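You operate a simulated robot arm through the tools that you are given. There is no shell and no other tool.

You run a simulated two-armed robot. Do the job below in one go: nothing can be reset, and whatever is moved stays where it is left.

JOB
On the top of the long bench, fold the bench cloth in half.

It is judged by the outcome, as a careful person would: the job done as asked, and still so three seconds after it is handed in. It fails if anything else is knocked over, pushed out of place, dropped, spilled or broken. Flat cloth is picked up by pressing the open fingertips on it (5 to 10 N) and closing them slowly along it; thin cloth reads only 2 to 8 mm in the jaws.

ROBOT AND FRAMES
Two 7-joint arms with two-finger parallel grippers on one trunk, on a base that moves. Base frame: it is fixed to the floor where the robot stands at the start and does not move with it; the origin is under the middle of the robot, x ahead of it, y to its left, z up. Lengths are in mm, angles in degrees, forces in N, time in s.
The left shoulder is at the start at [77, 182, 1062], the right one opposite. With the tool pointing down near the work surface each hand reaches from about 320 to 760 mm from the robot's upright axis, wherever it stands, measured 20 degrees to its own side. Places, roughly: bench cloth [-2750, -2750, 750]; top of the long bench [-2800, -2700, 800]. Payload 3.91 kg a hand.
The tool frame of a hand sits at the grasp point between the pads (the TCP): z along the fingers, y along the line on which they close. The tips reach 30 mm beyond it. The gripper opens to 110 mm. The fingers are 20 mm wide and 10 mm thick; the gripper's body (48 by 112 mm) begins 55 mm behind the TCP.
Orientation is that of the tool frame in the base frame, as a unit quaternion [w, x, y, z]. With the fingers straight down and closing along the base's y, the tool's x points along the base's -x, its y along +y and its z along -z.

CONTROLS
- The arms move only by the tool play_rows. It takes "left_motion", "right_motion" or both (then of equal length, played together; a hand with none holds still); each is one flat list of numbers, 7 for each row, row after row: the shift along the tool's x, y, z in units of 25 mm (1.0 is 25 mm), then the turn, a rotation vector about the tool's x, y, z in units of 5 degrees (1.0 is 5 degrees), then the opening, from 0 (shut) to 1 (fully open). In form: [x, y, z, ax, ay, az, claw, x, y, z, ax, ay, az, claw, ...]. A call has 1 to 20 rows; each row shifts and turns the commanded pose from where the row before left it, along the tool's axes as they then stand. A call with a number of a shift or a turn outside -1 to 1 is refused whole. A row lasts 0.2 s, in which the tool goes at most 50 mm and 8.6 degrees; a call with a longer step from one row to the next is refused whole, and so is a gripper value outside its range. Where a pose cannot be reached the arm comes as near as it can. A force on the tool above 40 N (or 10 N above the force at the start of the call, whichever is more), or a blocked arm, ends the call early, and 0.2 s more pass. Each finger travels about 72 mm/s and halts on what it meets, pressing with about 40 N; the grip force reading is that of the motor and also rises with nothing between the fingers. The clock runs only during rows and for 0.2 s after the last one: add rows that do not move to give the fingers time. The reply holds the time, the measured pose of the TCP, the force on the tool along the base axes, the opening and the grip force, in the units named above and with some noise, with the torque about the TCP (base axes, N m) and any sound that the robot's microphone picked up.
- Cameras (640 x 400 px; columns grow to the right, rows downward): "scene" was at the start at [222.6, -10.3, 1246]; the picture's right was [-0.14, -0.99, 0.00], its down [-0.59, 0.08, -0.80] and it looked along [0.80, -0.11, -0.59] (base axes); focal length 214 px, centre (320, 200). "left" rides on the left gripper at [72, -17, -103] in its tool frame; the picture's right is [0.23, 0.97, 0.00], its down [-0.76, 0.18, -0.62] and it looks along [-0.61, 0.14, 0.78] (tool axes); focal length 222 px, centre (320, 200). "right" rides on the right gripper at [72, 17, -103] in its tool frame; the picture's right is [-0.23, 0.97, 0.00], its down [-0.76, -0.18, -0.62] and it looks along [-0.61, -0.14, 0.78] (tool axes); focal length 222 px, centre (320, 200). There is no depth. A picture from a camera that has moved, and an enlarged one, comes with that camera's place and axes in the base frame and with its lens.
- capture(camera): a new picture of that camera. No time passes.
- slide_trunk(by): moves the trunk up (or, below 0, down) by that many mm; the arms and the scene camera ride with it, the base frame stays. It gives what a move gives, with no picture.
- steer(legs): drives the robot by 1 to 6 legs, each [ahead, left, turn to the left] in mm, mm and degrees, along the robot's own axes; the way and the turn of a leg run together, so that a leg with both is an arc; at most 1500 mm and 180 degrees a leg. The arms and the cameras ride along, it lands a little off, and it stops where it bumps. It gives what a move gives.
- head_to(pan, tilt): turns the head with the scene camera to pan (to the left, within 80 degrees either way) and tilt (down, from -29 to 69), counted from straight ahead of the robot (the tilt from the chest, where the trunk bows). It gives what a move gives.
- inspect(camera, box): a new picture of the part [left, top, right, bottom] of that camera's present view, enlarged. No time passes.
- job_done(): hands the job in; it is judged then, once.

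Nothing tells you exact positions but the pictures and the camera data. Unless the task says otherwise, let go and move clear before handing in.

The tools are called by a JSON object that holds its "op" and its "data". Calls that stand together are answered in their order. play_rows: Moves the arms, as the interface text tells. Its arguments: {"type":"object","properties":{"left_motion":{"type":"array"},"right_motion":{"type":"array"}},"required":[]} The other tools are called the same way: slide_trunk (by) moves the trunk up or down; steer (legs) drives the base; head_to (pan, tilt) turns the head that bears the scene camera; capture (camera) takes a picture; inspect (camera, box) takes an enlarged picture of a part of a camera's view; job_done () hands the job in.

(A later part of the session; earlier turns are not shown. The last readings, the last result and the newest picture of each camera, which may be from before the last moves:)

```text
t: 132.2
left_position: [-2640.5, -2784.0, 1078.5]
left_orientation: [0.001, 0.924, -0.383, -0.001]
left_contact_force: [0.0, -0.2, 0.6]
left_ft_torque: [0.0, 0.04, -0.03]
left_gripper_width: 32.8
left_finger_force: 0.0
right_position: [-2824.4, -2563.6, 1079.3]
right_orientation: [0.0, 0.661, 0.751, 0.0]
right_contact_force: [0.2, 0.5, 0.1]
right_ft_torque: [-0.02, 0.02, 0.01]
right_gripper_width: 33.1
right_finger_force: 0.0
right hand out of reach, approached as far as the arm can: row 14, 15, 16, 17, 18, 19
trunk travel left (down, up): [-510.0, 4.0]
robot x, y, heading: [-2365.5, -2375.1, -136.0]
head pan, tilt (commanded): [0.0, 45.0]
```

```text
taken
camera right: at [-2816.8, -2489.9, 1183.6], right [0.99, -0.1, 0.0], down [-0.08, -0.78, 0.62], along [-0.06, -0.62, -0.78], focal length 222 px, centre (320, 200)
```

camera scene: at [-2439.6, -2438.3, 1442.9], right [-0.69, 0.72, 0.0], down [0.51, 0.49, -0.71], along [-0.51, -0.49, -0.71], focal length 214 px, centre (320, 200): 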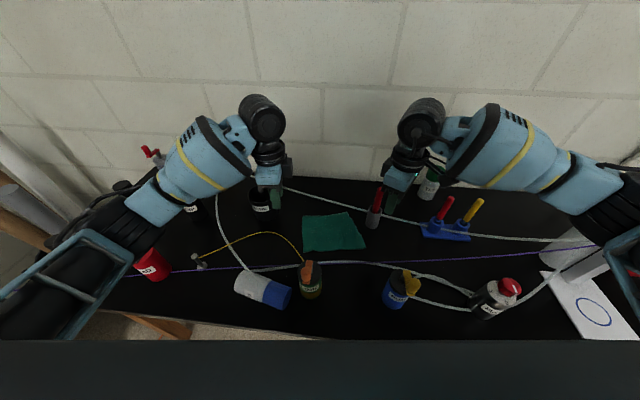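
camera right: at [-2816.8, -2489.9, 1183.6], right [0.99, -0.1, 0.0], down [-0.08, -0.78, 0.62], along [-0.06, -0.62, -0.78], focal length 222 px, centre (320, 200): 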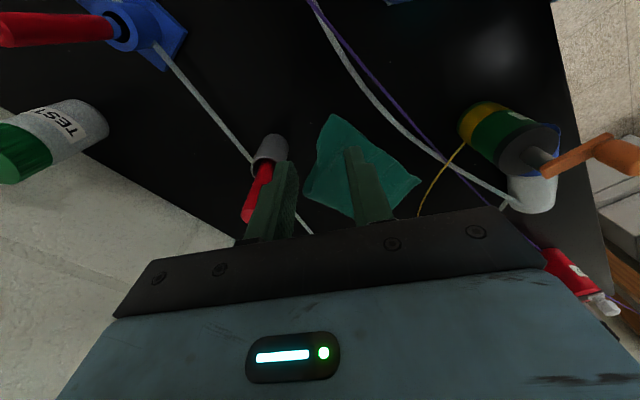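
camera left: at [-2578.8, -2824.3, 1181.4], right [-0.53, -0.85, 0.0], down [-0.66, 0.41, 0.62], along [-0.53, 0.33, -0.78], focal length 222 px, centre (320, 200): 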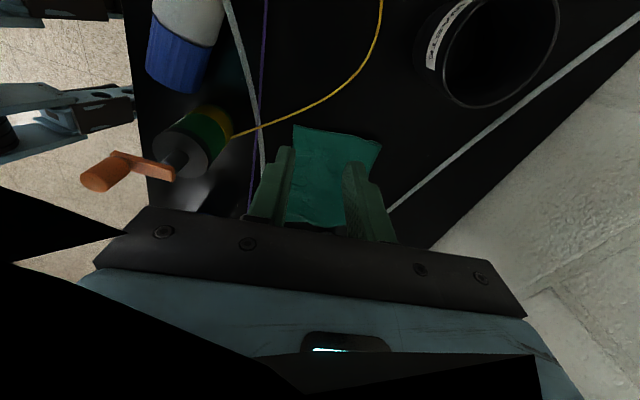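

The left turned fully; the right stops at a diagonal angle, which is actually ideal for a corner pinch. I'll turn the left to the mirrored diagonal and bring both hands above the two front corners.

{"op": "play_rows", "data": {"left_motion": [0, 0, 0, 0, 0, -0.95, 0.3, 0, 0, 0, 0, 0, -0.95, 0.3, 0, 0, 0, 0, 0, -0.95, 0.3, 0, 0, 0, 0, 0, -0.95, 0.3, 0, 0, 0, 0, 0, -0.95, 0.3, 0, 0, 0, 0, 0, -0.95, 0.3, 0, 0, 0, 0, 0, -0.95, 0.3, 0, 0, 0, 0, 0, -0.95, 0.3]}}

{"op": "play_rows", "data": {"left_motion": [-0.675, -0.545, 0, 0, 0, 0, 0.3, -0.675, -0.545, 0, 0, 0, 0, 0.3, -0.675, -0.545, 0, 0, 0, 0, 0.3, -0.675, -0.545, 0, 0, 0, 0, 0.3, 0, 0, 0.8, 0, 0, 0, 0.3, 0, 0, 0.8, 0, 0, 0, 0.3, 0, 0, 0.8, 0, 0, 0, 0.3, 0, 0, 0.8, 0, 0, 0, 0.3, 0, 0, 0.8, 0, 0, 0, 0.3], "right_motion": [-0.678, 0.095, 0, 0, 0, 0, 0.3, -0.678, 0.095, 0, 0, 0, 0, 0.3, -0.678, 0.095, 0, 0, 0, 0, 0.3, -0.678, 0.095, 0, 0, 0, 0, 0.3, 0, 0, 0.8, 0, 0, 0, 0.3, 0, 0, 0.8, 0, 0, 0, 0.3, 0, 0, 0.8, 0, 0, 0, 0.3, 0, 0, 0.8, 0, 0, 0, 0.3, 0, 0, 0.8, 0, 0, 0, 0.3]}}

{"op": "capture", "data": {"camera": "scene"}}

{"op": "capture", "data": {"camera": "left"}}

{"op": "capture", "data": {"camera": "right"}}

```text
t: 134.0
left_position: [-2641.4, -2785.3, 1077.5]
left_orientation: [0.0, 0.998, -0.06, -0.001]
left_contact_force: [0.4, -1.3, 0.5]
left_ft_torque: [-0.01, 0.04, 0.04]
left_gripper_width: 33.1
left_finger_force: 0.0
right_position: [-2825.2, -2562.9, 1079.1]
right_orientation: [-0.001, 0.661, 0.751, 0.0]
right_contact_force: [0.2, 0.2, -0.8]
right_ft_torque: [-0.03, 0.02, 0.01]
right_gripper_width: 33.0
right_finger_force: 0.1
trunk travel left (down, up): [-510.0, 4.0]
robot x, y, heading: [-2367.6, -2374.2, -136.3]
head pan, tilt (commanded): [0.0, 45.0]
```

```text
t: 136.0
left_position: [-2701.2, -2721.9, 977.8]
left_orientation: [0.0, 0.998, -0.063, -0.001]
left_contact_force: [-0.4, -0.2, 0.2]
left_ft_torque: [0.01, -0.02, -0.05]
left_gripper_width: 33.1
left_finger_force: 0.2
right_position: [-2809.9, -2619.9, 979.3]
right_orientation: [0.001, 0.662, 0.75, -0.001]
right_contact_force: [-0.1, 0.1, 0.1]
right_ft_torque: [0.07, 0.0, 0.01]
right_gripper_width: 33.0
right_finger_force: 0.2
right hand out of reach, approached as far as the arm can: row 4
trunk travel left (down, up): [-510.0, 4.0]
robot x, y, heading: [-2368.0, -2372.8, -136.1]
head pan, tilt (commanded): [0.0, 45.0]
```

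```text
taken
camera scene: at [-2439.9, -2438.5, 1442.9], right [-0.69, 0.72, 0.0], down [0.51, 0.49, -0.71], along [-0.51, -0.49, -0.71], focal length 214 px, centre (320, 200)
```

scene: 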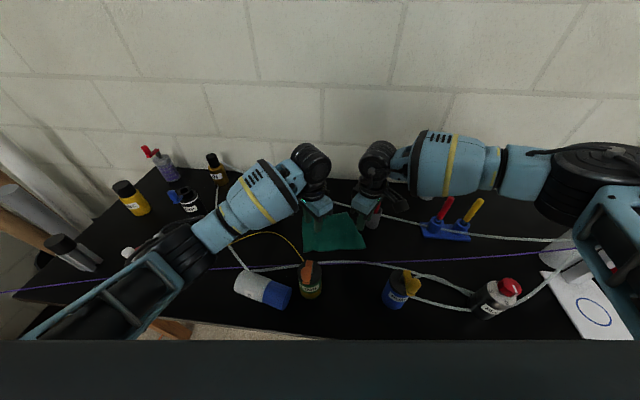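

```text
taken
camera left: at [-2628.3, -2715.0, 1080.5], right [0.11, -0.99, 0.0], down [-0.78, -0.08, 0.62], along [-0.62, -0.07, -0.78], focal length 222 px, centre (320, 200)
```

left: 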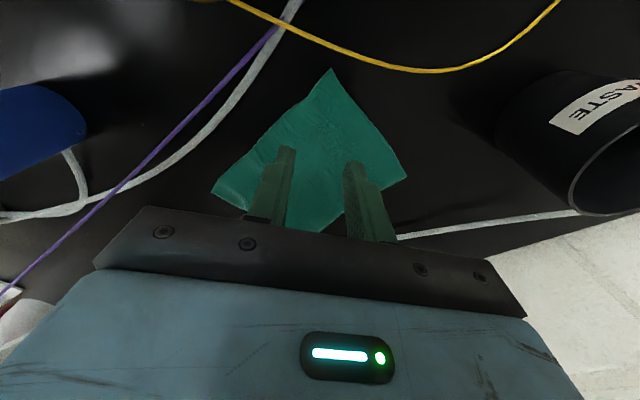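

```text
taken
camera right: at [-2801.3, -2547.1, 1083.5], right [0.99, -0.1, 0.0], down [-0.08, -0.78, 0.62], along [-0.06, -0.62, -0.78], focal length 222 px, centre (320, 200)
```

right: 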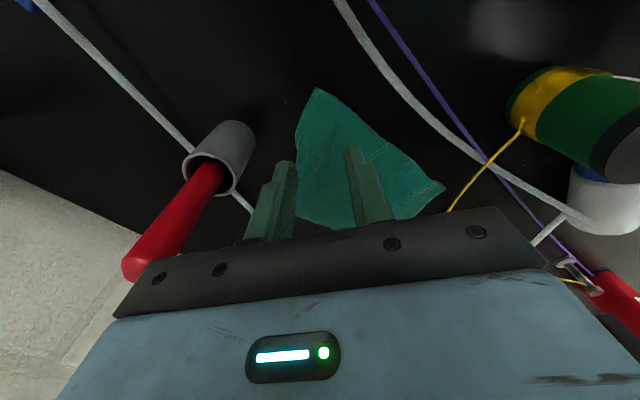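

Both corner views are excellent. I fine-tune the placement so the finger pairs straddle each corner's diagonal on the cloth, and go down to just above it.

{"op": "play_rows", "data": {"left_motion": [0.08, 0.16, 0, 0, 0, 0, 0.3, 0.08, 0.16, 0, 0, 0, 0, 0.3, 0, 0, 0.8, 0, 0, 0, 0.3, 0, 0, 0.8, 0, 0, 0, 0.3, 0, 0, 0.8, 0, 0, 0, 0.3, 0, 0, 0.8, 0, 0, 0, 0.3], "right_motion": [-0.26, 0.06, 0, 0, 0, 0, 0.3, -0.26, 0.06, 0, 0, 0, 0, 0.3, 0, 0, 0.8, 0, 0, 0, 0.3, 0, 0, 0.8, 0, 0, 0, 0.3, 0, 0, 0.8, 0, 0, 0, 0.3, 0, 0, 0.8, 0, 0, 0, 0.3]}}

{"op": "capture", "data": {"camera": "left"}}

{"op": "capture", "data": {"camera": "right"}}

```text
t: 137.4
left_position: [-2698.1, -2731.3, 899.5]
left_orientation: [0.0, 0.998, -0.062, 0.0]
left_contact_force: [0.5, 0.7, -0.8]
left_ft_torque: [0.0, 0.01, 0.05]
left_gripper_width: 33.1
left_finger_force: 0.1
right_position: [-2803.0, -2633.3, 961.1]
right_orientation: [0.001, 0.662, 0.749, -0.002]
right_contact_force: [0.0, 0.1, 0.5]
right_ft_torque: [-0.02, 0.01, -0.01]
right_gripper_width: 33.4
right_finger_force: 0.1
right hand out of reach, approached as far as the arm can: row 3, 5, 6
trunk travel left (down, up): [-510.0, 4.0]
robot x, y, heading: [-2364.2, -2374.7, -136.1]
head pan, tilt (commanded): [0.0, 45.0]
```

```text
taken
camera left: at [-2624.5, -2722.7, 1000.6], right [0.11, -0.99, 0.0], down [-0.78, -0.08, 0.62], along [-0.62, -0.07, -0.78], focal length 222 px, centre (320, 200)
```

left: 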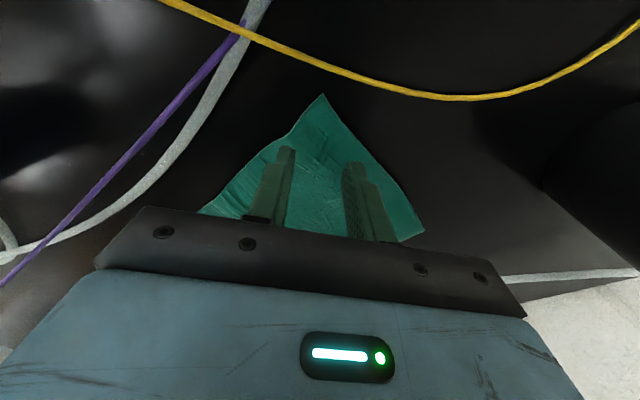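

```text
taken
camera right: at [-2795.5, -2558.6, 1064.5], right [0.99, -0.11, 0.0], down [-0.08, -0.78, 0.62], along [-0.07, -0.62, -0.78], focal length 222 px, centre (320, 200)
```

right: 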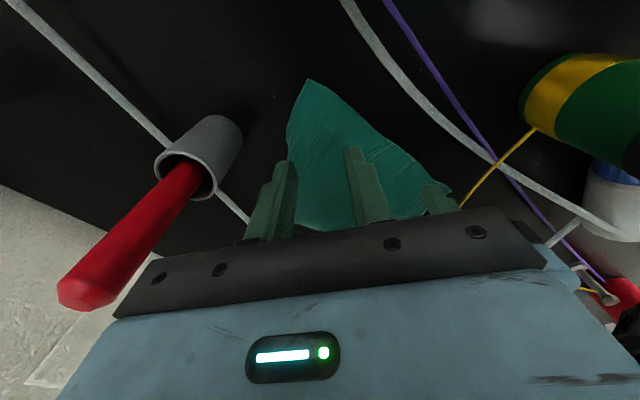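

The right wrist is at a limit at this angle, so it could not descend. I turn the right hand 20° back toward neutral and try to lower it again.

{"op": "play_rows", "data": {"right_motion": [0, 0, 0, 0, 0, 1, 0.3, 0, 0, 0, 0, 0, 1, 0.3, 0, 0, 0, 0, 0, 1, 0.3, 0, 0, 0, 0, 0, 1, 0.3, 0, 0, 0.8, 0, 0, 0, 0.3, 0, 0, 0.8, 0, 0, 0, 0.3, 0, 0, 0.8, 0, 0, 0, 0.3]}}

{"op": "capture", "data": {"camera": "right"}}

{"op": "capture", "data": {"camera": "scene"}}

```text
t: 139.0
left_position: [-2698.0, -2729.9, 899.4]
left_orientation: [0.0, 0.998, -0.062, -0.001]
left_contact_force: [-0.4, 0.7, 0.2]
left_ft_torque: [0.01, 0.03, 0.03]
left_gripper_width: 33.2
left_finger_force: 0.1
right_position: [-2801.8, -2634.4, 899.1]
right_orientation: [0.001, 0.782, 0.623, 0.0]
right_contact_force: [0.2, -0.2, 0.2]
right_ft_torque: [-0.01, 0.0, -0.02]
right_gripper_width: 33.1
right_finger_force: 0.1
trunk travel left (down, up): [-510.0, 4.0]
robot x, y, heading: [-2366.1, -2372.9, -136.1]
head pan, tilt (commanded): [0.0, 45.0]
```

```text
taken
camera right: at [-2768.9, -2566.8, 1004.1], right [0.9, -0.44, 0.0], down [-0.34, -0.7, 0.62], along [-0.27, -0.56, -0.78], focal length 222 px, centre (320, 200)
```

right: 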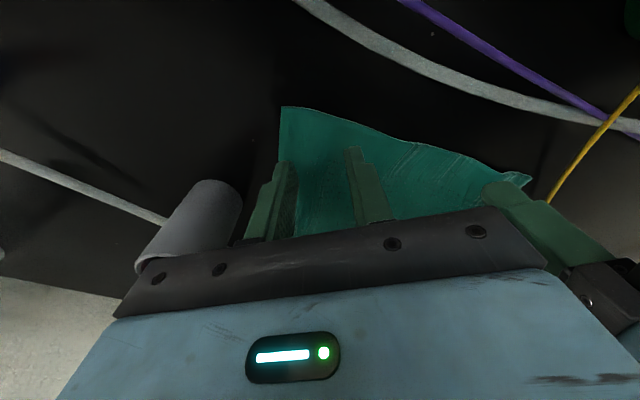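

```text
taken
camera scene: at [-2439.8, -2438.4, 1442.9], right [-0.69, 0.72, 0.0], down [0.51, 0.49, -0.71], along [-0.51, -0.49, -0.71], focal length 214 px, centre (320, 200)
```

scene: 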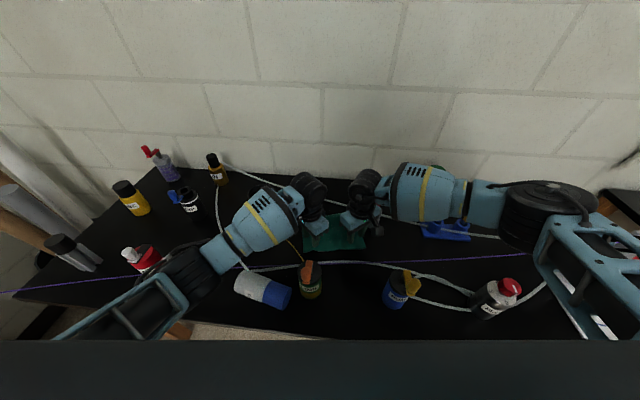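

The right hand came down fine, with about 17 mm clearance to the cup. Both hands are now poised on the corners; I lower to contact and press.

{"op": "play_rows", "data": {"left_motion": [0, 0, 0.3, 0, 0, 0, 0.3, 0, 0, 0.2, 0, 0, 0, 0.3, 0, 0, 0.06, 0, 0, 0, 0.3, 0, 0, 0, 0, 0, 0, 0.3], "right_motion": [0, 0, 0.3, 0, 0, 0, 0.3, 0, 0, 0.2, 0, 0, 0, 0.3, 0, 0, 0.06, 0, 0, 0, 0.3, 0, 0, 0, 0, 0, 0, 0.3]}}

{"op": "inspect", "data": {"camera": "left", "box": [220, 80, 420, 240]}}

{"op": "inspect", "data": {"camera": "right", "box": [220, 80, 420, 240]}}

```text
t: 140.0
left_position: [-2699.3, -2730.6, 885.2]
left_orientation: [0.001, 0.998, -0.063, -0.001]
left_contact_force: [2.6, -0.4, 6.8]
left_ft_torque: [-0.16, 0.06, 0.04]
left_gripper_width: 33.0
left_finger_force: 0.2
right_position: [-2802.2, -2631.7, 885.7]
right_orientation: [0.0, 0.78, 0.625, -0.001]
right_contact_force: [0.3, -0.3, 0.8]
right_ft_torque: [0.0, 0.03, -0.01]
right_gripper_width: 33.0
right_finger_force: 0.0
trunk travel left (down, up): [-510.0, 4.0]
robot x, y, heading: [-2362.1, -2376.4, -136.0]
head pan, tilt (commanded): [0.0, 45.0]
```

```text
2.50 times, centred on (320, 160) of left
camera zoom: at [-2625.2, -2723.1, 987.7], right [0.11, -0.99, 0.0], down [-0.78, -0.08, 0.63], along [-0.62, -0.07, -0.78], focal length 555 px, centre (320, 300)
```

zoom: 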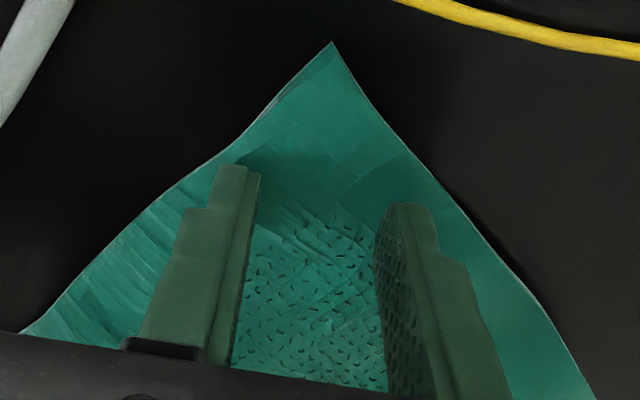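

```text
2.50 times, centred on (320, 160) of right
camera zoom: at [-2769.6, -2565.9, 990.9], right [0.9, -0.44, 0.0], down [-0.34, -0.7, 0.62], along [-0.27, -0.56, -0.78], focal length 555 px, centre (320, 300)
```

zoom: 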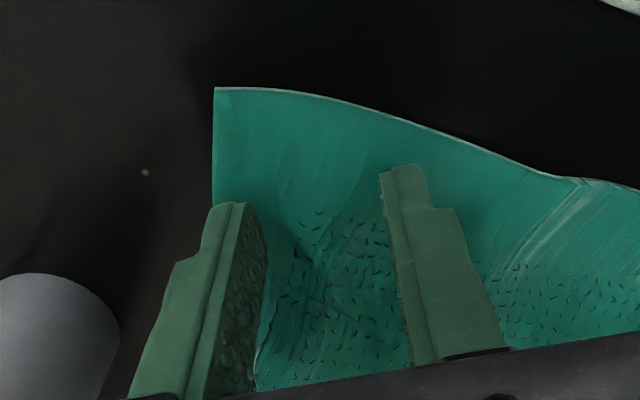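

Left is touching with the corner centered; the right outer finger is a little outside the side edge. I adjust the right inward 6 mm and the left 5 mm toward its corner, then press both.

{"op": "play_rows", "data": {"left_motion": [0, 0, -0.15, 0, 0, 0, 0.3, 0.2, 0, 0, 0, 0, 0, 0.3, 0, 0, 0.15, 0, 0, 0, 0.3, 0, 0, 0.08, 0, 0, 0, 0.3, 0, 0, 0, 0, 0, 0, 0.3], "right_motion": [0, 0, -0.1, 0, 0, 0, 0.3, 0, 0.24, 0, 0, 0, 0, 0.3, 0, 0, 0.1, 0, 0, 0, 0.3, 0, 0, 0.12, 0, 0, 0, 0.3, 0, 0, 0, 0, 0, 0, 0.3]}}

```text
t: 141.2
left_position: [-2693.8, -2732.0, 884.8]
left_orientation: [0.0, 0.998, -0.061, -0.002]
left_contact_force: [1.8, -0.5, 12.2]
left_ft_torque: [-0.28, 0.05, 0.05]
left_gripper_width: 33.0
left_finger_force: 0.1
right_position: [-2796.4, -2635.2, 884.7]
right_orientation: [0.001, 0.781, 0.625, -0.002]
right_contact_force: [-0.8, 0.1, 3.6]
right_ft_torque: [0.05, 0.03, 0.02]
right_gripper_width: 33.0
right_finger_force: 0.1
trunk travel left (down, up): [-510.0, 4.0]
robot x, y, heading: [-2368.6, -2373.2, -136.3]
head pan, tilt (commanded): [0.0, 45.0]
```

Forces are 12 N and 4 N; I add a bit more and begin closing slowly.

{"op": "play_rows", "data": {"left_motion": [0, 0, 0.05, 0, 0, 0, 0.3, 0, 0, 0, 0, 0, 0, 0.3, 0, 0, 0, 0, 0, 0, 0.29, 0, 0, 0, 0, 0, 0, 0.28, 0, 0, 0, 0, 0, 0, 0.27, 0, 0, 0, 0, 0, 0, 0.26, 0, 0, 0, 0, 0, 0, 0.25, 0, 0, 0, 0, 0, 0, 0.24, 0, 0, 0, 0, 0, 0, 0.23, 0, 0, 0, 0, 0, 0, 0.22, 0, 0, 0, 0, 0, 0, 0.21, 0, 0, 0, 0, 0, 0, 0.2, 0, 0, 0, 0, 0, 0, 0.19, 0, 0, 0, 0, 0, 0, 0.18, 0, 0, 0, 0, 0, 0, 0.17, 0, 0, 0, 0, 0, 0, 0.16], "right_motion": [0, 0, 0.08, 0, 0, 0, 0.3, 0, 0, 0.05, 0, 0, 0, 0.3, 0, 0, 0, 0, 0, 0, 0.29, 0, 0, 0, 0, 0, 0, 0.28, 0, 0, 0, 0, 0, 0, 0.27, 0, 0, 0, 0, 0, 0, 0.26, 0, 0, 0, 0, 0, 0, 0.25, 0, 0, 0, 0, 0, 0, 0.24, 0, 0, 0, 0, 0, 0, 0.23, 0, 0, 0, 0, 0, 0, 0.22, 0, 0, 0, 0, 0, 0, 0.21, 0, 0, 0, 0, 0, 0, 0.2, 0, 0, 0, 0, 0, 0, 0.19, 0, 0, 0, 0, 0, 0, 0.18, 0, 0, 0, 0, 0, 0, 0.17, 0, 0, 0, 0, 0, 0, 0.16]}}

{"op": "inspect", "data": {"camera": "left", "box": [220, 80, 420, 240]}}

{"op": "inspect", "data": {"camera": "right", "box": [220, 80, 420, 240]}}

```text
t: 144.6
left_position: [-2692.2, -2730.6, 885.4]
left_orientation: [0.001, 0.998, -0.062, -0.003]
left_contact_force: [0.7, -2.4, 25.6]
left_ft_torque: [-0.34, 0.16, 0.05]
left_gripper_width: 18.0
left_finger_force: 0.6
right_position: [-2794.4, -2635.4, 882.7]
right_orientation: [0.001, 0.782, 0.623, -0.003]
right_contact_force: [-0.4, -2.0, 26.8]
right_ft_torque: [-0.09, -0.08, 0.0]
right_gripper_width: 18.3
right_finger_force: 1.0
trunk travel left (down, up): [-510.0, 4.0]
robot x, y, heading: [-2365.7, -2375.2, -136.2]
head pan, tilt (commanded): [0.0, 45.0]
```

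```text
2.50 times, centred on (320, 160) of left
camera zoom: at [-2618.8, -2723.1, 986.2], right [0.11, -0.99, 0.0], down [-0.77, -0.08, 0.63], along [-0.62, -0.07, -0.78], focal length 555 px, centre (320, 300)
```

zoom: 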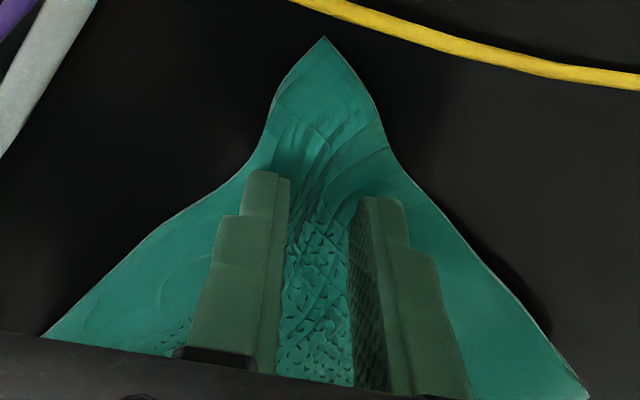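

```text
2.50 times, centred on (320, 160) of right
camera zoom: at [-2762.0, -2567.7, 986.5], right [0.9, -0.44, 0.0], down [-0.34, -0.7, 0.63], along [-0.27, -0.56, -0.78], focal length 555 px, centre (320, 300)
```

zoom: 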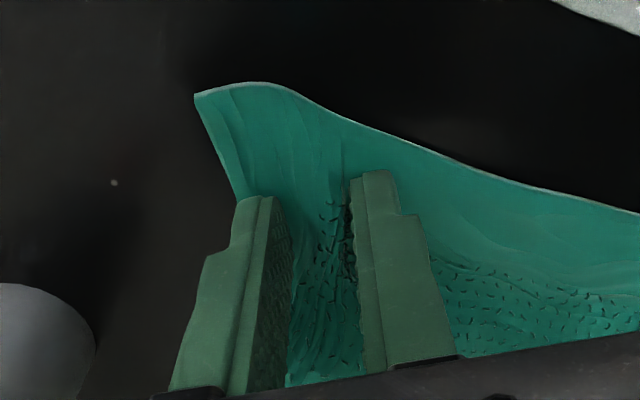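

Ridges are forming on both. I close the rest of the way.

{"op": "play_rows", "data": {"left_motion": [0, 0, 0, 0, 0, 0, 0.15, 0, 0, 0, 0, 0, 0, 0.14, 0, 0, 0, 0, 0, 0, 0.13, 0, 0, 0, 0, 0, 0, 0.12, 0, 0, 0, 0, 0, 0, 0.11, 0, 0, 0, 0, 0, 0, 0.1, 0, 0, 0, 0, 0, 0, 0.09, 0, 0, 0, 0, 0, 0, 0.08, 0, 0, 0, 0, 0, 0, 0.07, 0, 0, 0, 0, 0, 0, 0.06, 0, 0, 0, 0, 0, 0, 0.05, 0, 0, 0, 0, 0, 0, 0.04, 0, 0, 0, 0, 0, 0, 0.03, 0, 0, 0, 0, 0, 0, 0.02, 0, 0, 0, 0, 0, 0, 0.01, 0, 0, 0, 0, 0, 0, 0, 0, 0, 0, 0, 0, 0, 0, 0, 0, 0, 0, 0, 0, 0], "right_motion": [0, 0, 0, 0, 0, 0, 0.15, 0, 0, 0, 0, 0, 0, 0.14, 0, 0, 0, 0, 0, 0, 0.13, 0, 0, 0, 0, 0, 0, 0.12, 0, 0, 0, 0, 0, 0, 0.11, 0, 0, 0, 0, 0, 0, 0.1, 0, 0, 0, 0, 0, 0, 0.09, 0, 0, 0, 0, 0, 0, 0.08, 0, 0, 0, 0, 0, 0, 0.07, 0, 0, 0, 0, 0, 0, 0.06, 0, 0, 0, 0, 0, 0, 0.05, 0, 0, 0, 0, 0, 0, 0.04, 0, 0, 0, 0, 0, 0, 0.03, 0, 0, 0, 0, 0, 0, 0.02, 0, 0, 0, 0, 0, 0, 0.01, 0, 0, 0, 0, 0, 0, 0, 0, 0, 0, 0, 0, 0, 0, 0, 0, 0, 0, 0, 0, 0]}}

{"op": "inspect", "data": {"camera": "left", "box": [220, 80, 420, 240]}}

{"op": "inspect", "data": {"camera": "right", "box": [220, 80, 420, 240]}}

```text
t: 148.4
left_position: [-2693.2, -2732.1, 885.0]
left_orientation: [0.002, 0.998, -0.061, -0.003]
left_contact_force: [-2.3, -5.5, 22.7]
left_ft_torque: [-0.28, 0.18, 0.05]
left_gripper_width: 0.0
left_finger_force: 37.5
right_position: [-2794.4, -2634.5, 882.7]
right_orientation: [0.001, 0.781, 0.625, -0.002]
right_contact_force: [3.2, 1.1, 30.7]
right_ft_torque: [0.06, -0.1, -0.05]
right_gripper_width: 4.2
right_finger_force: 40.1
trunk travel left (down, up): [-510.0, 4.0]
robot x, y, heading: [-2369.5, -2375.7, -136.1]
head pan, tilt (commanded): [0.0, 45.0]
```

```text
2.50 times, centred on (320, 160) of left
camera zoom: at [-2618.7, -2723.5, 986.2], right [0.11, -0.99, 0.0], down [-0.77, -0.08, 0.63], along [-0.62, -0.07, -0.78], focal length 555 px, centre (320, 300)
```

zoom: 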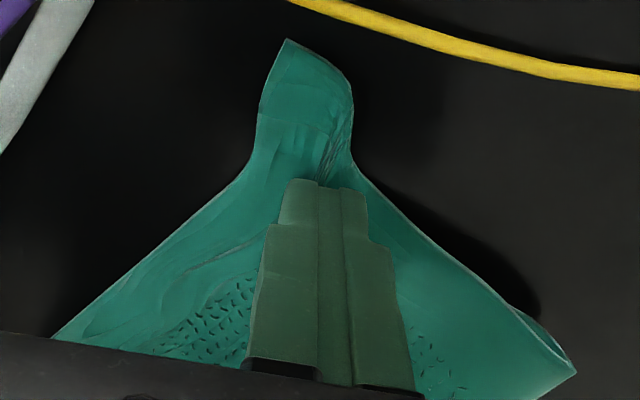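

```text
2.50 times, centred on (320, 160) of right
camera zoom: at [-2761.7, -2567.8, 986.5], right [0.9, -0.44, 0.0], down [-0.34, -0.7, 0.63], along [-0.27, -0.56, -0.78], focal length 555 px, centre (320, 300)
```

zoom: 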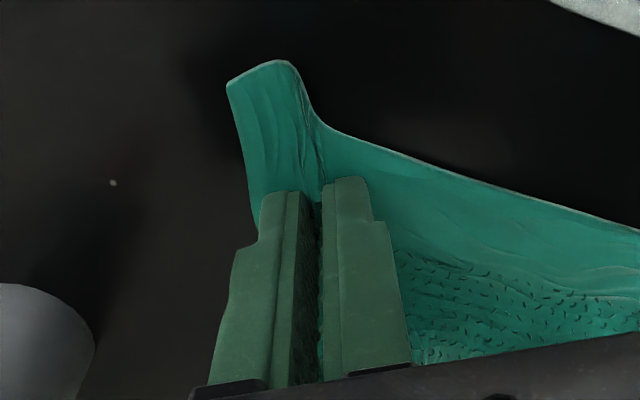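

The right caught (4.2 mm); the left slid over. I retry the left: lift slightly, open wider, shift toward the gathered part, press and close again.

{"op": "play_rows", "data": {"left_motion": [0, 0, -0.3, 0, 0, 0, 0, 0, 0, -0.2, 0, 0, 0, 0.2, 0.1, 0, 0, 0, 0, 0, 0.36, 0.1, 0, 0, 0, 0, 0, 0.36, 0, 0, 0.3, 0, 0, 0, 0.36, 0, 0, 0.2, 0, 0, 0, 0.36, 0, 0, 0, 0, 0, 0, 0.36]}}

{"op": "inspect", "data": {"camera": "left", "box": [220, 80, 420, 240]}}

```text
t: 150.0
left_position: [-2688.5, -2730.6, 884.3]
left_orientation: [0.001, 0.998, -0.062, -0.004]
left_contact_force: [3.1, 0.1, 15.8]
left_ft_torque: [-0.28, 0.04, 0.09]
left_gripper_width: 39.8
left_finger_force: 0.0
right_position: [-2794.5, -2635.0, 883.9]
right_orientation: [0.001, 0.781, 0.625, -0.003]
right_contact_force: [3.2, 0.4, 28.0]
right_ft_torque: [0.05, -0.14, -0.04]
right_gripper_width: 3.9
right_finger_force: 39.8
trunk travel left (down, up): [-510.0, 4.0]
robot x, y, heading: [-2365.7, -2369.4, -136.1]
head pan, tilt (commanded): [0.0, 45.0]
```

```text
2.50 times, centred on (320, 160) of left
camera zoom: at [-2613.5, -2723.3, 986.4], right [0.11, -0.99, 0.0], down [-0.77, -0.08, 0.63], along [-0.63, -0.07, -0.78], focal length 555 px, centre (320, 300)
```

zoom: 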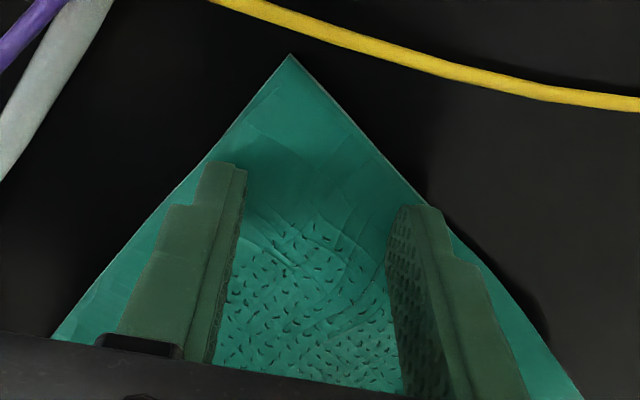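

The corner is flat again with both fingers on it. I press a bit more and close slowly again.

{"op": "play_rows", "data": {"left_motion": [0, 0, 0.06, 0, 0, 0, 0.36, 0, 0, 0, 0, 0, 0, 0.35, 0, 0, 0, 0, 0, 0, 0.34, 0, 0, 0, 0, 0, 0, 0.33, 0, 0, 0, 0, 0, 0, 0.32, 0, 0, 0, 0, 0, 0, 0.31, 0, 0, 0, 0, 0, 0, 0.3, 0, 0, 0, 0, 0, 0, 0.29, 0, 0, 0, 0, 0, 0, 0.28, 0, 0, 0, 0, 0, 0, 0.27, 0, 0, 0, 0, 0, 0, 0.26, 0, 0, 0, 0, 0, 0, 0.25, 0, 0, 0, 0, 0, 0, 0.24, 0, 0, 0, 0, 0, 0, 0.23, 0, 0, 0, 0, 0, 0, 0.22, 0, 0, 0, 0, 0, 0, 0.21, 0, 0, 0, 0, 0, 0, 0.2, 0, 0, 0, 0, 0, 0, 0.19]}}

{"op": "inspect", "data": {"camera": "left", "box": [220, 80, 420, 240]}}

```text
t: 153.8
left_position: [-2688.0, -2731.8, 883.7]
left_orientation: [0.002, 0.998, -0.062, -0.005]
left_contact_force: [-0.3, -2.4, 36.2]
left_ft_torque: [-0.44, 0.3, 0.04]
left_gripper_width: 21.7
left_finger_force: 0.7
right_position: [-2793.3, -2635.4, 882.8]
right_orientation: [0.001, 0.781, 0.625, -0.002]
right_contact_force: [-0.8, -3.5, 25.4]
right_ft_torque: [-0.1, -0.05, -0.04]
right_gripper_width: 4.2
right_finger_force: 40.1
trunk travel left (down, up): [-510.0, 4.0]
robot x, y, heading: [-2370.3, -2369.8, -135.9]
head pan, tilt (commanded): [0.0, 45.0]
```

```text
2.50 times, centred on (320, 160) of left
camera zoom: at [-2614.2, -2723.8, 985.5], right [0.1, -0.99, 0.0], down [-0.77, -0.08, 0.63], along [-0.63, -0.07, -0.78], focal length 555 px, centre (320, 300)
```

zoom: 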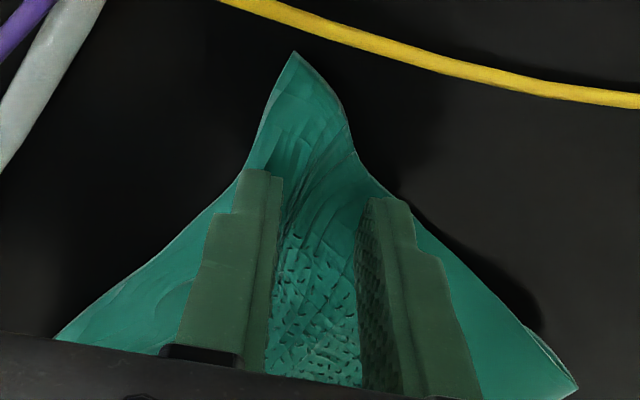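

A strong ridge is forming on the left. I finish closing.

{"op": "play_rows", "data": {"left_motion": [0, 0, -0.01, 0, 0, 0, 0.18, 0, 0, 0, 0, 0, 0, 0.17, 0, 0, 0, 0, 0, 0, 0.16, 0, 0, 0, 0, 0, 0, 0.15, 0, 0, 0, 0, 0, 0, 0.14, 0, 0, 0, 0, 0, 0, 0.13, 0, 0, 0, 0, 0, 0, 0.12, 0, 0, 0, 0, 0, 0, 0.11, 0, 0, 0, 0, 0, 0, 0.1, 0, 0, 0, 0, 0, 0, 0.09, 0, 0, 0, 0, 0, 0, 0.08, 0, 0, 0, 0, 0, 0, 0.07, 0, 0, 0, 0, 0, 0, 0.06, 0, 0, 0, 0, 0, 0, 0.05, 0, 0, 0, 0, 0, 0, 0.04, 0, 0, 0, 0, 0, 0, 0.03, 0, 0, 0, 0, 0, 0, 0.02, 0, 0, 0, 0, 0, 0, 0, 0, 0, 0, 0, 0, 0, 0, 0, 0, 0, 0, 0, 0, 0]}}

{"op": "inspect", "data": {"camera": "left", "box": [220, 80, 420, 240]}}

```text
t: 158.0
left_position: [-2688.4, -2732.0, 883.3]
left_orientation: [0.003, 0.998, -0.062, -0.004]
left_contact_force: [-4.5, -5.7, 33.9]
left_ft_torque: [-0.2, 0.37, 0.05]
left_gripper_width: 0.0
left_finger_force: 37.8
right_position: [-2794.7, -2634.1, 883.6]
right_orientation: [0.001, 0.781, 0.624, -0.003]
right_contact_force: [1.6, -2.6, 27.4]
right_ft_torque: [-0.04, -0.09, -0.06]
right_gripper_width: 4.2
right_finger_force: 40.2
trunk travel left (down, up): [-510.0, 4.0]
robot x, y, heading: [-2366.3, -2371.4, -136.1]
head pan, tilt (commanded): [0.0, 45.0]
```

```text
2.50 times, centred on (320, 160) of left
camera zoom: at [-2614.4, -2724.0, 985.5], right [0.11, -0.99, 0.0], down [-0.77, -0.08, 0.63], along [-0.63, -0.07, -0.78], focal length 555 px, centre (320, 300)
```

zoom: 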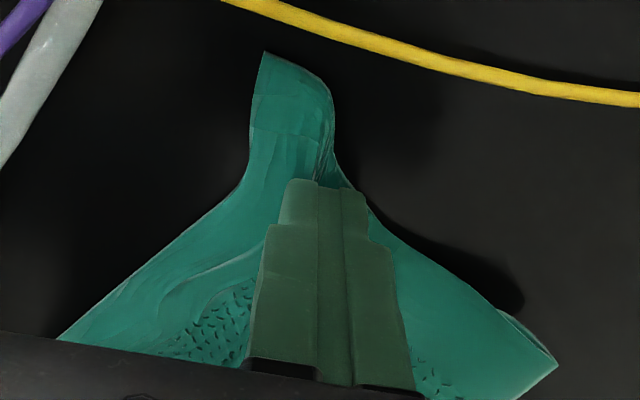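

The left ridge rolled under a finger again with this diagonal closing. The sideways pinch worked for the left before, so I lift it, turn it back to close along the edge, and look.

{"op": "play_rows", "data": {"left_motion": [0, 0, -0.6, 0, 0, 0, 0.1, 0, 0, -0.6, 0, 0, 0, 0.36, 0, 0, 0, 0, 0, -0.98, 0.36, 0, 0, 0, 0, 0, -0.98, 0.36, 0, 0, 0, 0, 0, -0.98, 0.36, 0, 0, 0, 0, 0, -0.98, 0.36, 0, 0, 0, 0, 0, -0.98, 0.36, 0, 0, 0, 0, 0, -0.98, 0.36, 0, 0, 0, 0, 0, -0.98, 0.36, 0, 0, 0, 0, 0, -0.98, 0.36, 0, 0, 0, 0, 0, -0.98, 0.36, 0, 0, 0, 0, 0, -0.98, 0.36, 0, 0, 0, 0, 0, -0.98, 0.36]}}

{"op": "capture", "data": {"camera": "left"}}

```text
t: 158.4
left_position: [-2685.7, -2730.0, 884.8]
left_orientation: [-0.002, 0.998, -0.061, 0.004]
left_contact_force: [1.5, 0.9, 5.2]
left_ft_torque: [-0.02, 0.02, 0.01]
left_gripper_width: 10.6
left_finger_force: 0.1
right_position: [-2794.6, -2636.6, 883.6]
right_orientation: [0.003, 0.782, 0.624, -0.001]
right_contact_force: [2.0, 3.7, 19.1]
right_ft_torque: [0.15, -0.08, -0.03]
right_gripper_width: 4.0
right_finger_force: 40.2
trunk travel left (down, up): [-510.0, 4.0]
robot x, y, heading: [-2366.6, -2375.7, -136.0]
head pan, tilt (commanded): [0.0, 45.0]
stopped in row 1 (right hand): the force on the tool passed its limit at 43 N (the readings are from after the stop); the commanded pose is now the measured one
```

```text
taken
camera left: at [-2613.3, -2722.5, 988.6], right [0.1, -0.99, 0.0], down [-0.78, -0.08, 0.62], along [-0.61, -0.06, -0.79], focal length 222 px, centre (320, 200)
```

left: 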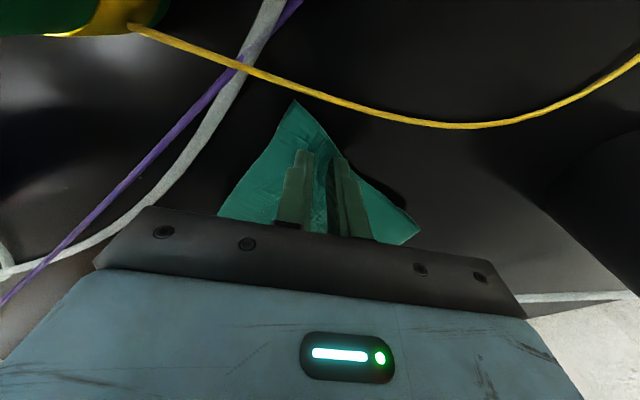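

The call stopped early on a force spike at the right hand; the left is now open about 11 mm, just touching. Let me look closely at what is between its fingers.

{"op": "inspect", "data": {"camera": "left", "box": [220, 80, 420, 240]}}

{"op": "inspect", "data": {"camera": "right", "box": [220, 80, 420, 240]}}

```text
2.50 times, centred on (320, 160) of left
camera zoom: at [-2613.3, -2722.5, 988.6], right [0.1, -0.99, 0.0], down [-0.78, -0.08, 0.62], along [-0.61, -0.06, -0.79], focal length 555 px, centre (320, 300)
```

zoom: 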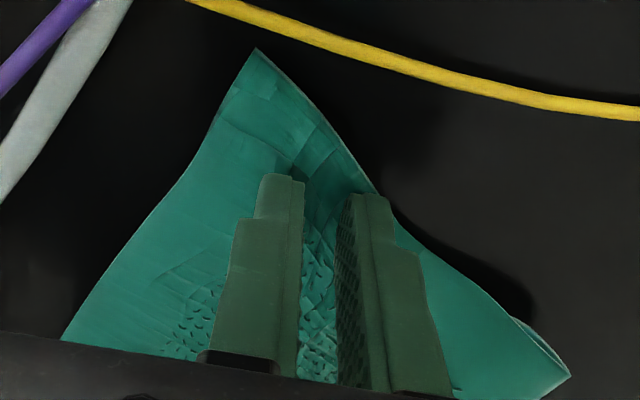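

```text
2.50 times, centred on (320, 160) of right
camera zoom: at [-2763.0, -2569.3, 986.8], right [0.9, -0.44, 0.01], down [-0.34, -0.7, 0.63], along [-0.27, -0.57, -0.78], focal length 555 px, centre (320, 300)
```

zoom: 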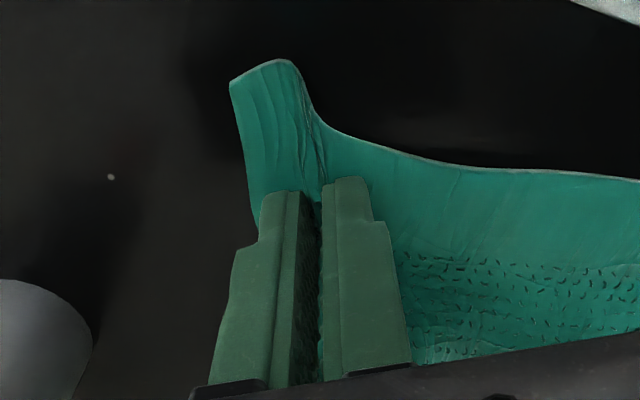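

The right corner is firmly pinched. I continue with the left: lift it, turn to close along the edge, and view.

{"op": "play_rows", "data": {"left_motion": [0, 0, -0.6, 0, 0, 0, 0.3, 0, 0, -0.6, 0, 0, 0, 0.36, 0, 0, 0, 0, 0, -0.98, 0.36, 0, 0, 0, 0, 0, -0.98, 0.36, 0, 0, 0, 0, 0, -0.98, 0.36, 0, 0, 0, 0, 0, -0.98, 0.36, 0, 0, 0, 0, 0, -0.98, 0.36, 0, 0, 0, 0, 0, -0.98, 0.36, 0, 0, 0, 0, 0, -0.98, 0.36, 0, 0, 0, 0, 0, -0.98, 0.36, 0, 0, 0, 0, 0, -0.98, 0.36, 0, 0, 0, 0, 0, -0.98, 0.36, 0, 0, 0, 0, 0, -0.98, 0.36]}}

{"op": "capture", "data": {"camera": "left"}}

{"op": "inspect", "data": {"camera": "left", "box": [200, 60, 420, 240]}}

```text
t: 161.2
left_position: [-2684.8, -2731.1, 916.8]
left_orientation: [0.001, 0.917, 0.398, 0.006]
left_contact_force: [-0.1, -1.1, 0.0]
left_ft_torque: [0.02, 0.01, 0.0]
left_gripper_width: 39.8
left_finger_force: 0.0
right_position: [-2796.2, -2637.4, 883.6]
right_orientation: [0.002, 0.782, 0.624, -0.002]
right_contact_force: [2.8, 0.2, 11.4]
right_ft_torque: [0.03, -0.1, -0.06]
right_gripper_width: 4.1
right_finger_force: 40.5
trunk travel left (down, up): [-510.0, 4.0]
robot x, y, heading: [-2366.9, -2371.9, -136.2]
head pan, tilt (commanded): [0.0, 45.0]
```

```text
taken
camera left: at [-2650.3, -2666.8, 1019.5], right [0.87, -0.5, 0.01], down [-0.4, -0.68, 0.62], along [-0.3, -0.54, -0.79], focal length 222 px, centre (320, 200)
```

left: 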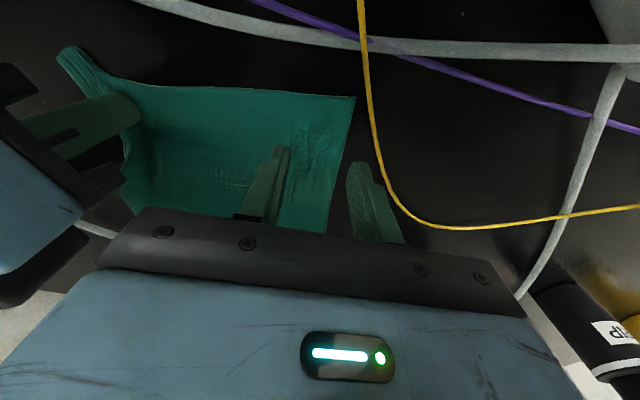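

```text
2.22 times, centred on (310, 150) of left
camera zoom: at [-2650.3, -2666.8, 1019.5], right [0.87, -0.5, 0.01], down [-0.4, -0.68, 0.62], along [-0.3, -0.54, -0.79], focal length 494 px, centre (342, 311)
```

zoom: 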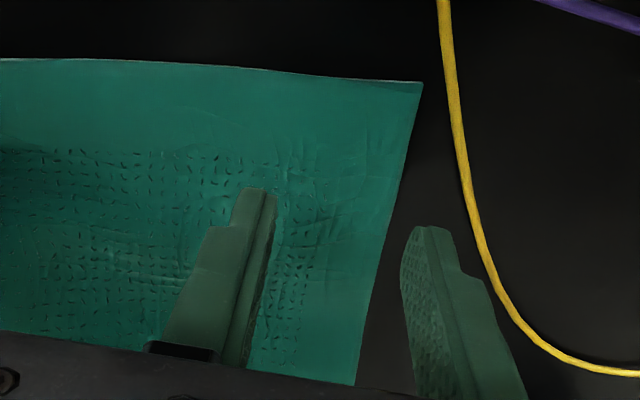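

The left front corner is now at about (441, -55), still clear of the white tube and the purple wire. I shift the left hand over the corner strip and lower it to contact.

{"op": "play_rows", "data": {"left_motion": [0.55, -0.36, 0, 0, 0, 0, 0.36, 0.55, -0.36, 0, 0, 0, 0, 0.36, 0, 0, 0.6, 0, 0, 0, 0.36, 0, 0, 0.5, 0, 0, 0, 0.36, 0, 0, 0.15, 0, 0, 0, 0.36, 0, 0, 0, 0, 0, 0, 0.36]}}

{"op": "inspect", "data": {"camera": "left", "box": [200, 60, 420, 240]}}

```text
t: 162.6
left_position: [-2680.2, -2697.8, 886.0]
left_orientation: [0.001, 0.918, 0.397, 0.003]
left_contact_force: [-0.2, -0.7, 0.4]
left_ft_torque: [-0.04, 0.0, 0.02]
left_gripper_width: 39.5
left_finger_force: 0.0
right_position: [-2796.7, -2636.2, 884.0]
right_orientation: [0.002, 0.781, 0.624, -0.002]
right_contact_force: [2.1, 0.8, 11.2]
right_ft_torque: [0.05, -0.05, -0.05]
right_gripper_width: 4.2
right_finger_force: 39.7
trunk travel left (down, up): [-510.0, 4.0]
robot x, y, heading: [-2365.1, -2374.7, -136.1]
head pan, tilt (commanded): [0.0, 45.0]
```

```text
2.22 times, centred on (310, 150) of left
camera zoom: at [-2644.6, -2633.8, 988.9], right [0.87, -0.5, 0.01], down [-0.4, -0.68, 0.62], along [-0.3, -0.54, -0.79], focal length 494 px, centre (342, 311)
```

zoom: 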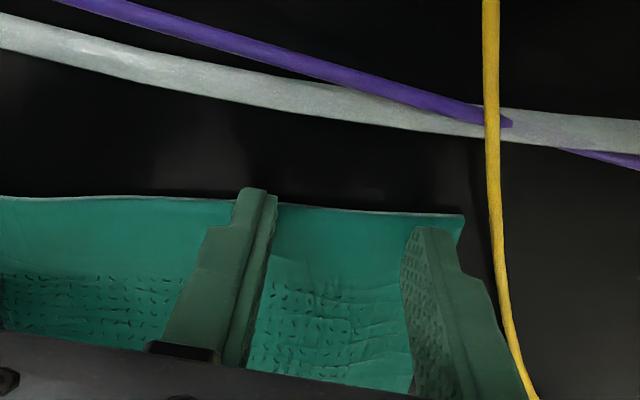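

The left fingers straddle the edge strip near the corner. I nudge 5 mm inward and press to about 20 N.

{"op": "play_rows", "data": {"left_motion": [-0.2, 0, 0, 0, 0, 0, 0.36, 0, 0, 0.1, 0, 0, 0, 0.36, 0, 0, 0.08, 0, 0, 0, 0.36, 0, 0, 0, 0, 0, 0, 0.36]}}

```text
t: 163.6
left_position: [-2685.6, -2701.6, 883.6]
left_orientation: [0.001, 0.918, 0.397, 0.002]
left_contact_force: [3.3, 1.2, 15.3]
left_ft_torque: [-0.11, -0.12, 0.02]
left_gripper_width: 39.6
left_finger_force: 0.0
right_position: [-2796.4, -2636.4, 885.3]
right_orientation: [0.002, 0.782, 0.623, -0.002]
right_contact_force: [-0.9, -1.4, 5.2]
right_ft_torque: [0.01, 0.02, -0.06]
right_gripper_width: 4.2
right_finger_force: 39.9
trunk travel left (down, up): [-510.0, 4.0]
robot x, y, heading: [-2368.0, -2373.7, -136.3]
head pan, tilt (commanded): [0.0, 45.0]
```

{"op": "play_rows", "data": {"left_motion": [0, 0, 0.04, 0, 0, 0, 0.36, 0, 0, 0, 0, 0, 0, 0.35, 0, 0, 0, 0, 0, 0, 0.34, 0, 0, 0, 0, 0, 0, 0.33, 0, 0, 0, 0, 0, 0, 0.32, 0, 0, 0, 0, 0, 0, 0.31, 0, 0, 0, 0, 0, 0, 0.3, 0, 0, 0, 0, 0, 0, 0.29, 0, 0, 0, 0, 0, 0, 0.28, 0, 0, 0, 0, 0, 0, 0.27, 0, 0, 0, 0, 0, 0, 0.26, 0, 0, 0, 0, 0, 0, 0.25, 0, 0, 0, 0, 0, 0, 0.24, 0, 0, 0, 0, 0, 0, 0.23, 0, 0, 0, 0, 0, 0, 0.22, 0, 0, 0, 0, 0, 0, 0.21, 0, 0, 0, 0, 0, 0, 0.2, 0, 0, 0, 0, 0, 0, 0.19]}}

{"op": "inspect", "data": {"camera": "left", "box": [200, 60, 420, 240]}}

```text
t: 167.4
left_position: [-2684.7, -2701.0, 882.9]
left_orientation: [0.001, 0.918, 0.397, 0.003]
left_contact_force: [0.0, -0.5, 32.5]
left_ft_torque: [-0.18, 0.02, 0.0]
left_gripper_width: 21.8
left_finger_force: 0.4
right_position: [-2794.6, -2635.6, 884.7]
right_orientation: [0.001, 0.782, 0.623, -0.002]
right_contact_force: [-0.1, -0.1, 3.9]
right_ft_torque: [0.04, -0.01, -0.04]
right_gripper_width: 4.1
right_finger_force: 39.9
trunk travel left (down, up): [-510.0, 4.0]
robot x, y, heading: [-2369.3, -2372.6, -136.0]
head pan, tilt (commanded): [0.0, 45.0]
```

```text
2.22 times, centred on (310, 150) of left
camera zoom: at [-2648.1, -2636.9, 985.3], right [0.87, -0.5, 0.0], down [-0.39, -0.68, 0.62], along [-0.31, -0.54, -0.78], focal length 494 px, centre (342, 311)
```

zoom: 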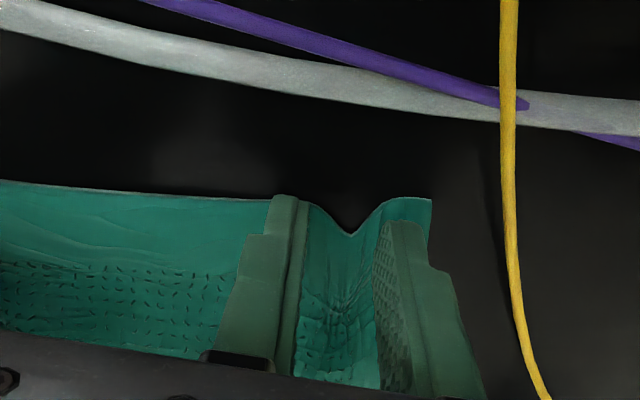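

A clean pleat again, like the earlier success. I close it fully.

{"op": "play_rows", "data": {"left_motion": [0, 0, 0, 0, 0, 0, 0.18, 0, 0, 0, 0, 0, 0, 0.17, 0, 0, 0, 0, 0, 0, 0.16, 0, 0, 0, 0, 0, 0, 0.15, 0, 0, 0, 0, 0, 0, 0.14, 0, 0, 0, 0, 0, 0, 0.13, 0, 0, 0, 0, 0, 0, 0.12, 0, 0, 0, 0, 0, 0, 0.11, 0, 0, 0, 0, 0, 0, 0.1, 0, 0, 0, 0, 0, 0, 0.09, 0, 0, 0, 0, 0, 0, 0.08, 0, 0, 0, 0, 0, 0, 0.07, 0, 0, 0, 0, 0, 0, 0.06, 0, 0, 0, 0, 0, 0, 0.05, 0, 0, 0, 0, 0, 0, 0.04, 0, 0, 0, 0, 0, 0, 0.03, 0, 0, 0, 0, 0, 0, 0.02, 0, 0, 0, 0, 0, 0, 0, 0, 0, 0, 0, 0, 0, 0, 0, 0, 0, 0, 0, 0, 0]}}

{"op": "inspect", "data": {"camera": "left", "box": [200, 60, 420, 240]}}

{"op": "capture", "data": {"camera": "scene"}}

```text
t: 171.6
left_position: [-2683.8, -2701.4, 882.2]
left_orientation: [0.001, 0.918, 0.397, 0.002]
left_contact_force: [1.0, 0.5, 33.3]
left_ft_torque: [-0.09, 0.08, 0.01]
left_gripper_width: 0.0
left_finger_force: 38.4
right_position: [-2795.8, -2636.3, 883.8]
right_orientation: [0.003, 0.781, 0.624, -0.003]
right_contact_force: [1.3, -1.8, 3.9]
right_ft_torque: [-0.03, 0.01, -0.05]
right_gripper_width: 4.0
right_finger_force: 39.7
trunk travel left (down, up): [-510.0, 4.0]
robot x, y, heading: [-2364.5, -2373.6, -135.9]
head pan, tilt (commanded): [0.0, 45.0]
```

```text
2.22 times, centred on (310, 150) of left
camera zoom: at [-2648.0, -2636.9, 985.4], right [0.87, -0.5, 0.0], down [-0.39, -0.68, 0.62], along [-0.31, -0.54, -0.78], focal length 494 px, centre (342, 311)
```

zoom: 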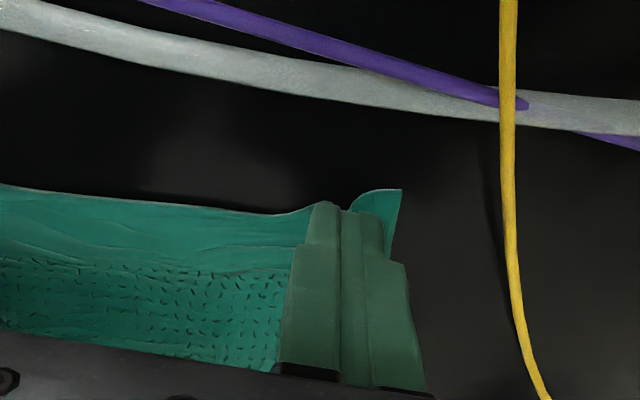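

```text
taken
camera scene: at [-2437.5, -2436.3, 1443.2], right [-0.69, 0.72, 0.0], down [0.51, 0.49, -0.71], along [-0.51, -0.49, -0.71], focal length 214 px, centre (320, 200)
```

scene: 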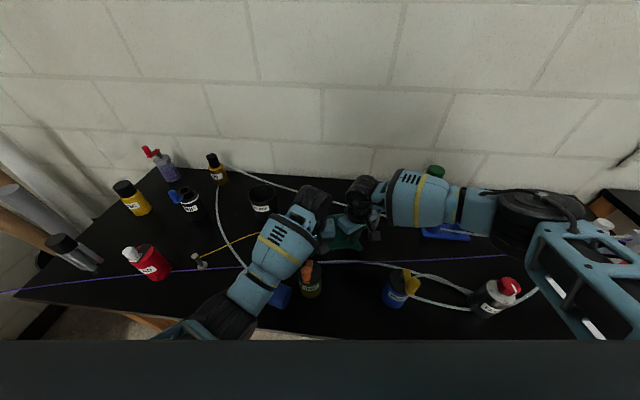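

Reads 0.0 again — the ridge slipped out because the pads were right at the edge. I'll drag the corner back outward with the closed tips, then retry with the pads deeper inside the edge, as in the earlier success.

{"op": "play_rows", "data": {"left_motion": [0, 0.16, -0.03, 0, 0, 0, 0, 0, 0.16, 0, 0, 0, 0, 0, 0, 0.16, 0, 0, 0, 0, 0, 0, 0.16, 0, 0, 0, 0, 0, 0, 0, -0.4, 0, 0, 0, 0, 0, 0, -0.3, 0, 0, 0, 0.2, -0.2, -0.3, 0, 0, 0, 0, 0.36, -0.2, -0.35, 0, 0, 0, 0, 0.36, 0, 0, 0.3, 0, 0, 0, 0.36, 0, 0, 0.25, 0, 0, 0, 0.36, 0, 0, 0, 0, 0, 0, 0.36]}}

{"op": "inspect", "data": {"camera": "left", "box": [200, 60, 420, 240]}}

```text
t: 174.0
left_position: [-2692.3, -2709.4, 885.2]
left_orientation: [0.002, 0.918, 0.397, 0.004]
left_contact_force: [0.4, 0.9, 1.0]
left_ft_torque: [0.01, -0.01, 0.03]
left_gripper_width: 39.6
left_finger_force: 0.1
right_position: [-2795.8, -2636.2, 883.1]
right_orientation: [0.002, 0.781, 0.624, -0.002]
right_contact_force: [0.8, 0.3, 10.1]
right_ft_torque: [0.08, 0.0, -0.02]
right_gripper_width: 4.0
right_finger_force: 39.8
trunk travel left (down, up): [-510.0, 4.0]
robot x, y, heading: [-2369.9, -2372.3, -136.2]
head pan, tilt (commanded): [0.0, 45.0]
```

```text
2.22 times, centred on (310, 150) of left
camera zoom: at [-2655.8, -2645.5, 987.8], right [0.87, -0.5, 0.01], down [-0.4, -0.68, 0.62], along [-0.31, -0.54, -0.79], focal length 494 px, centre (342, 311)
```

zoom: 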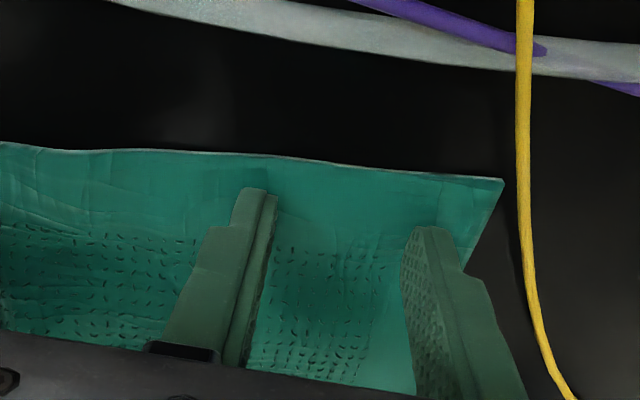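

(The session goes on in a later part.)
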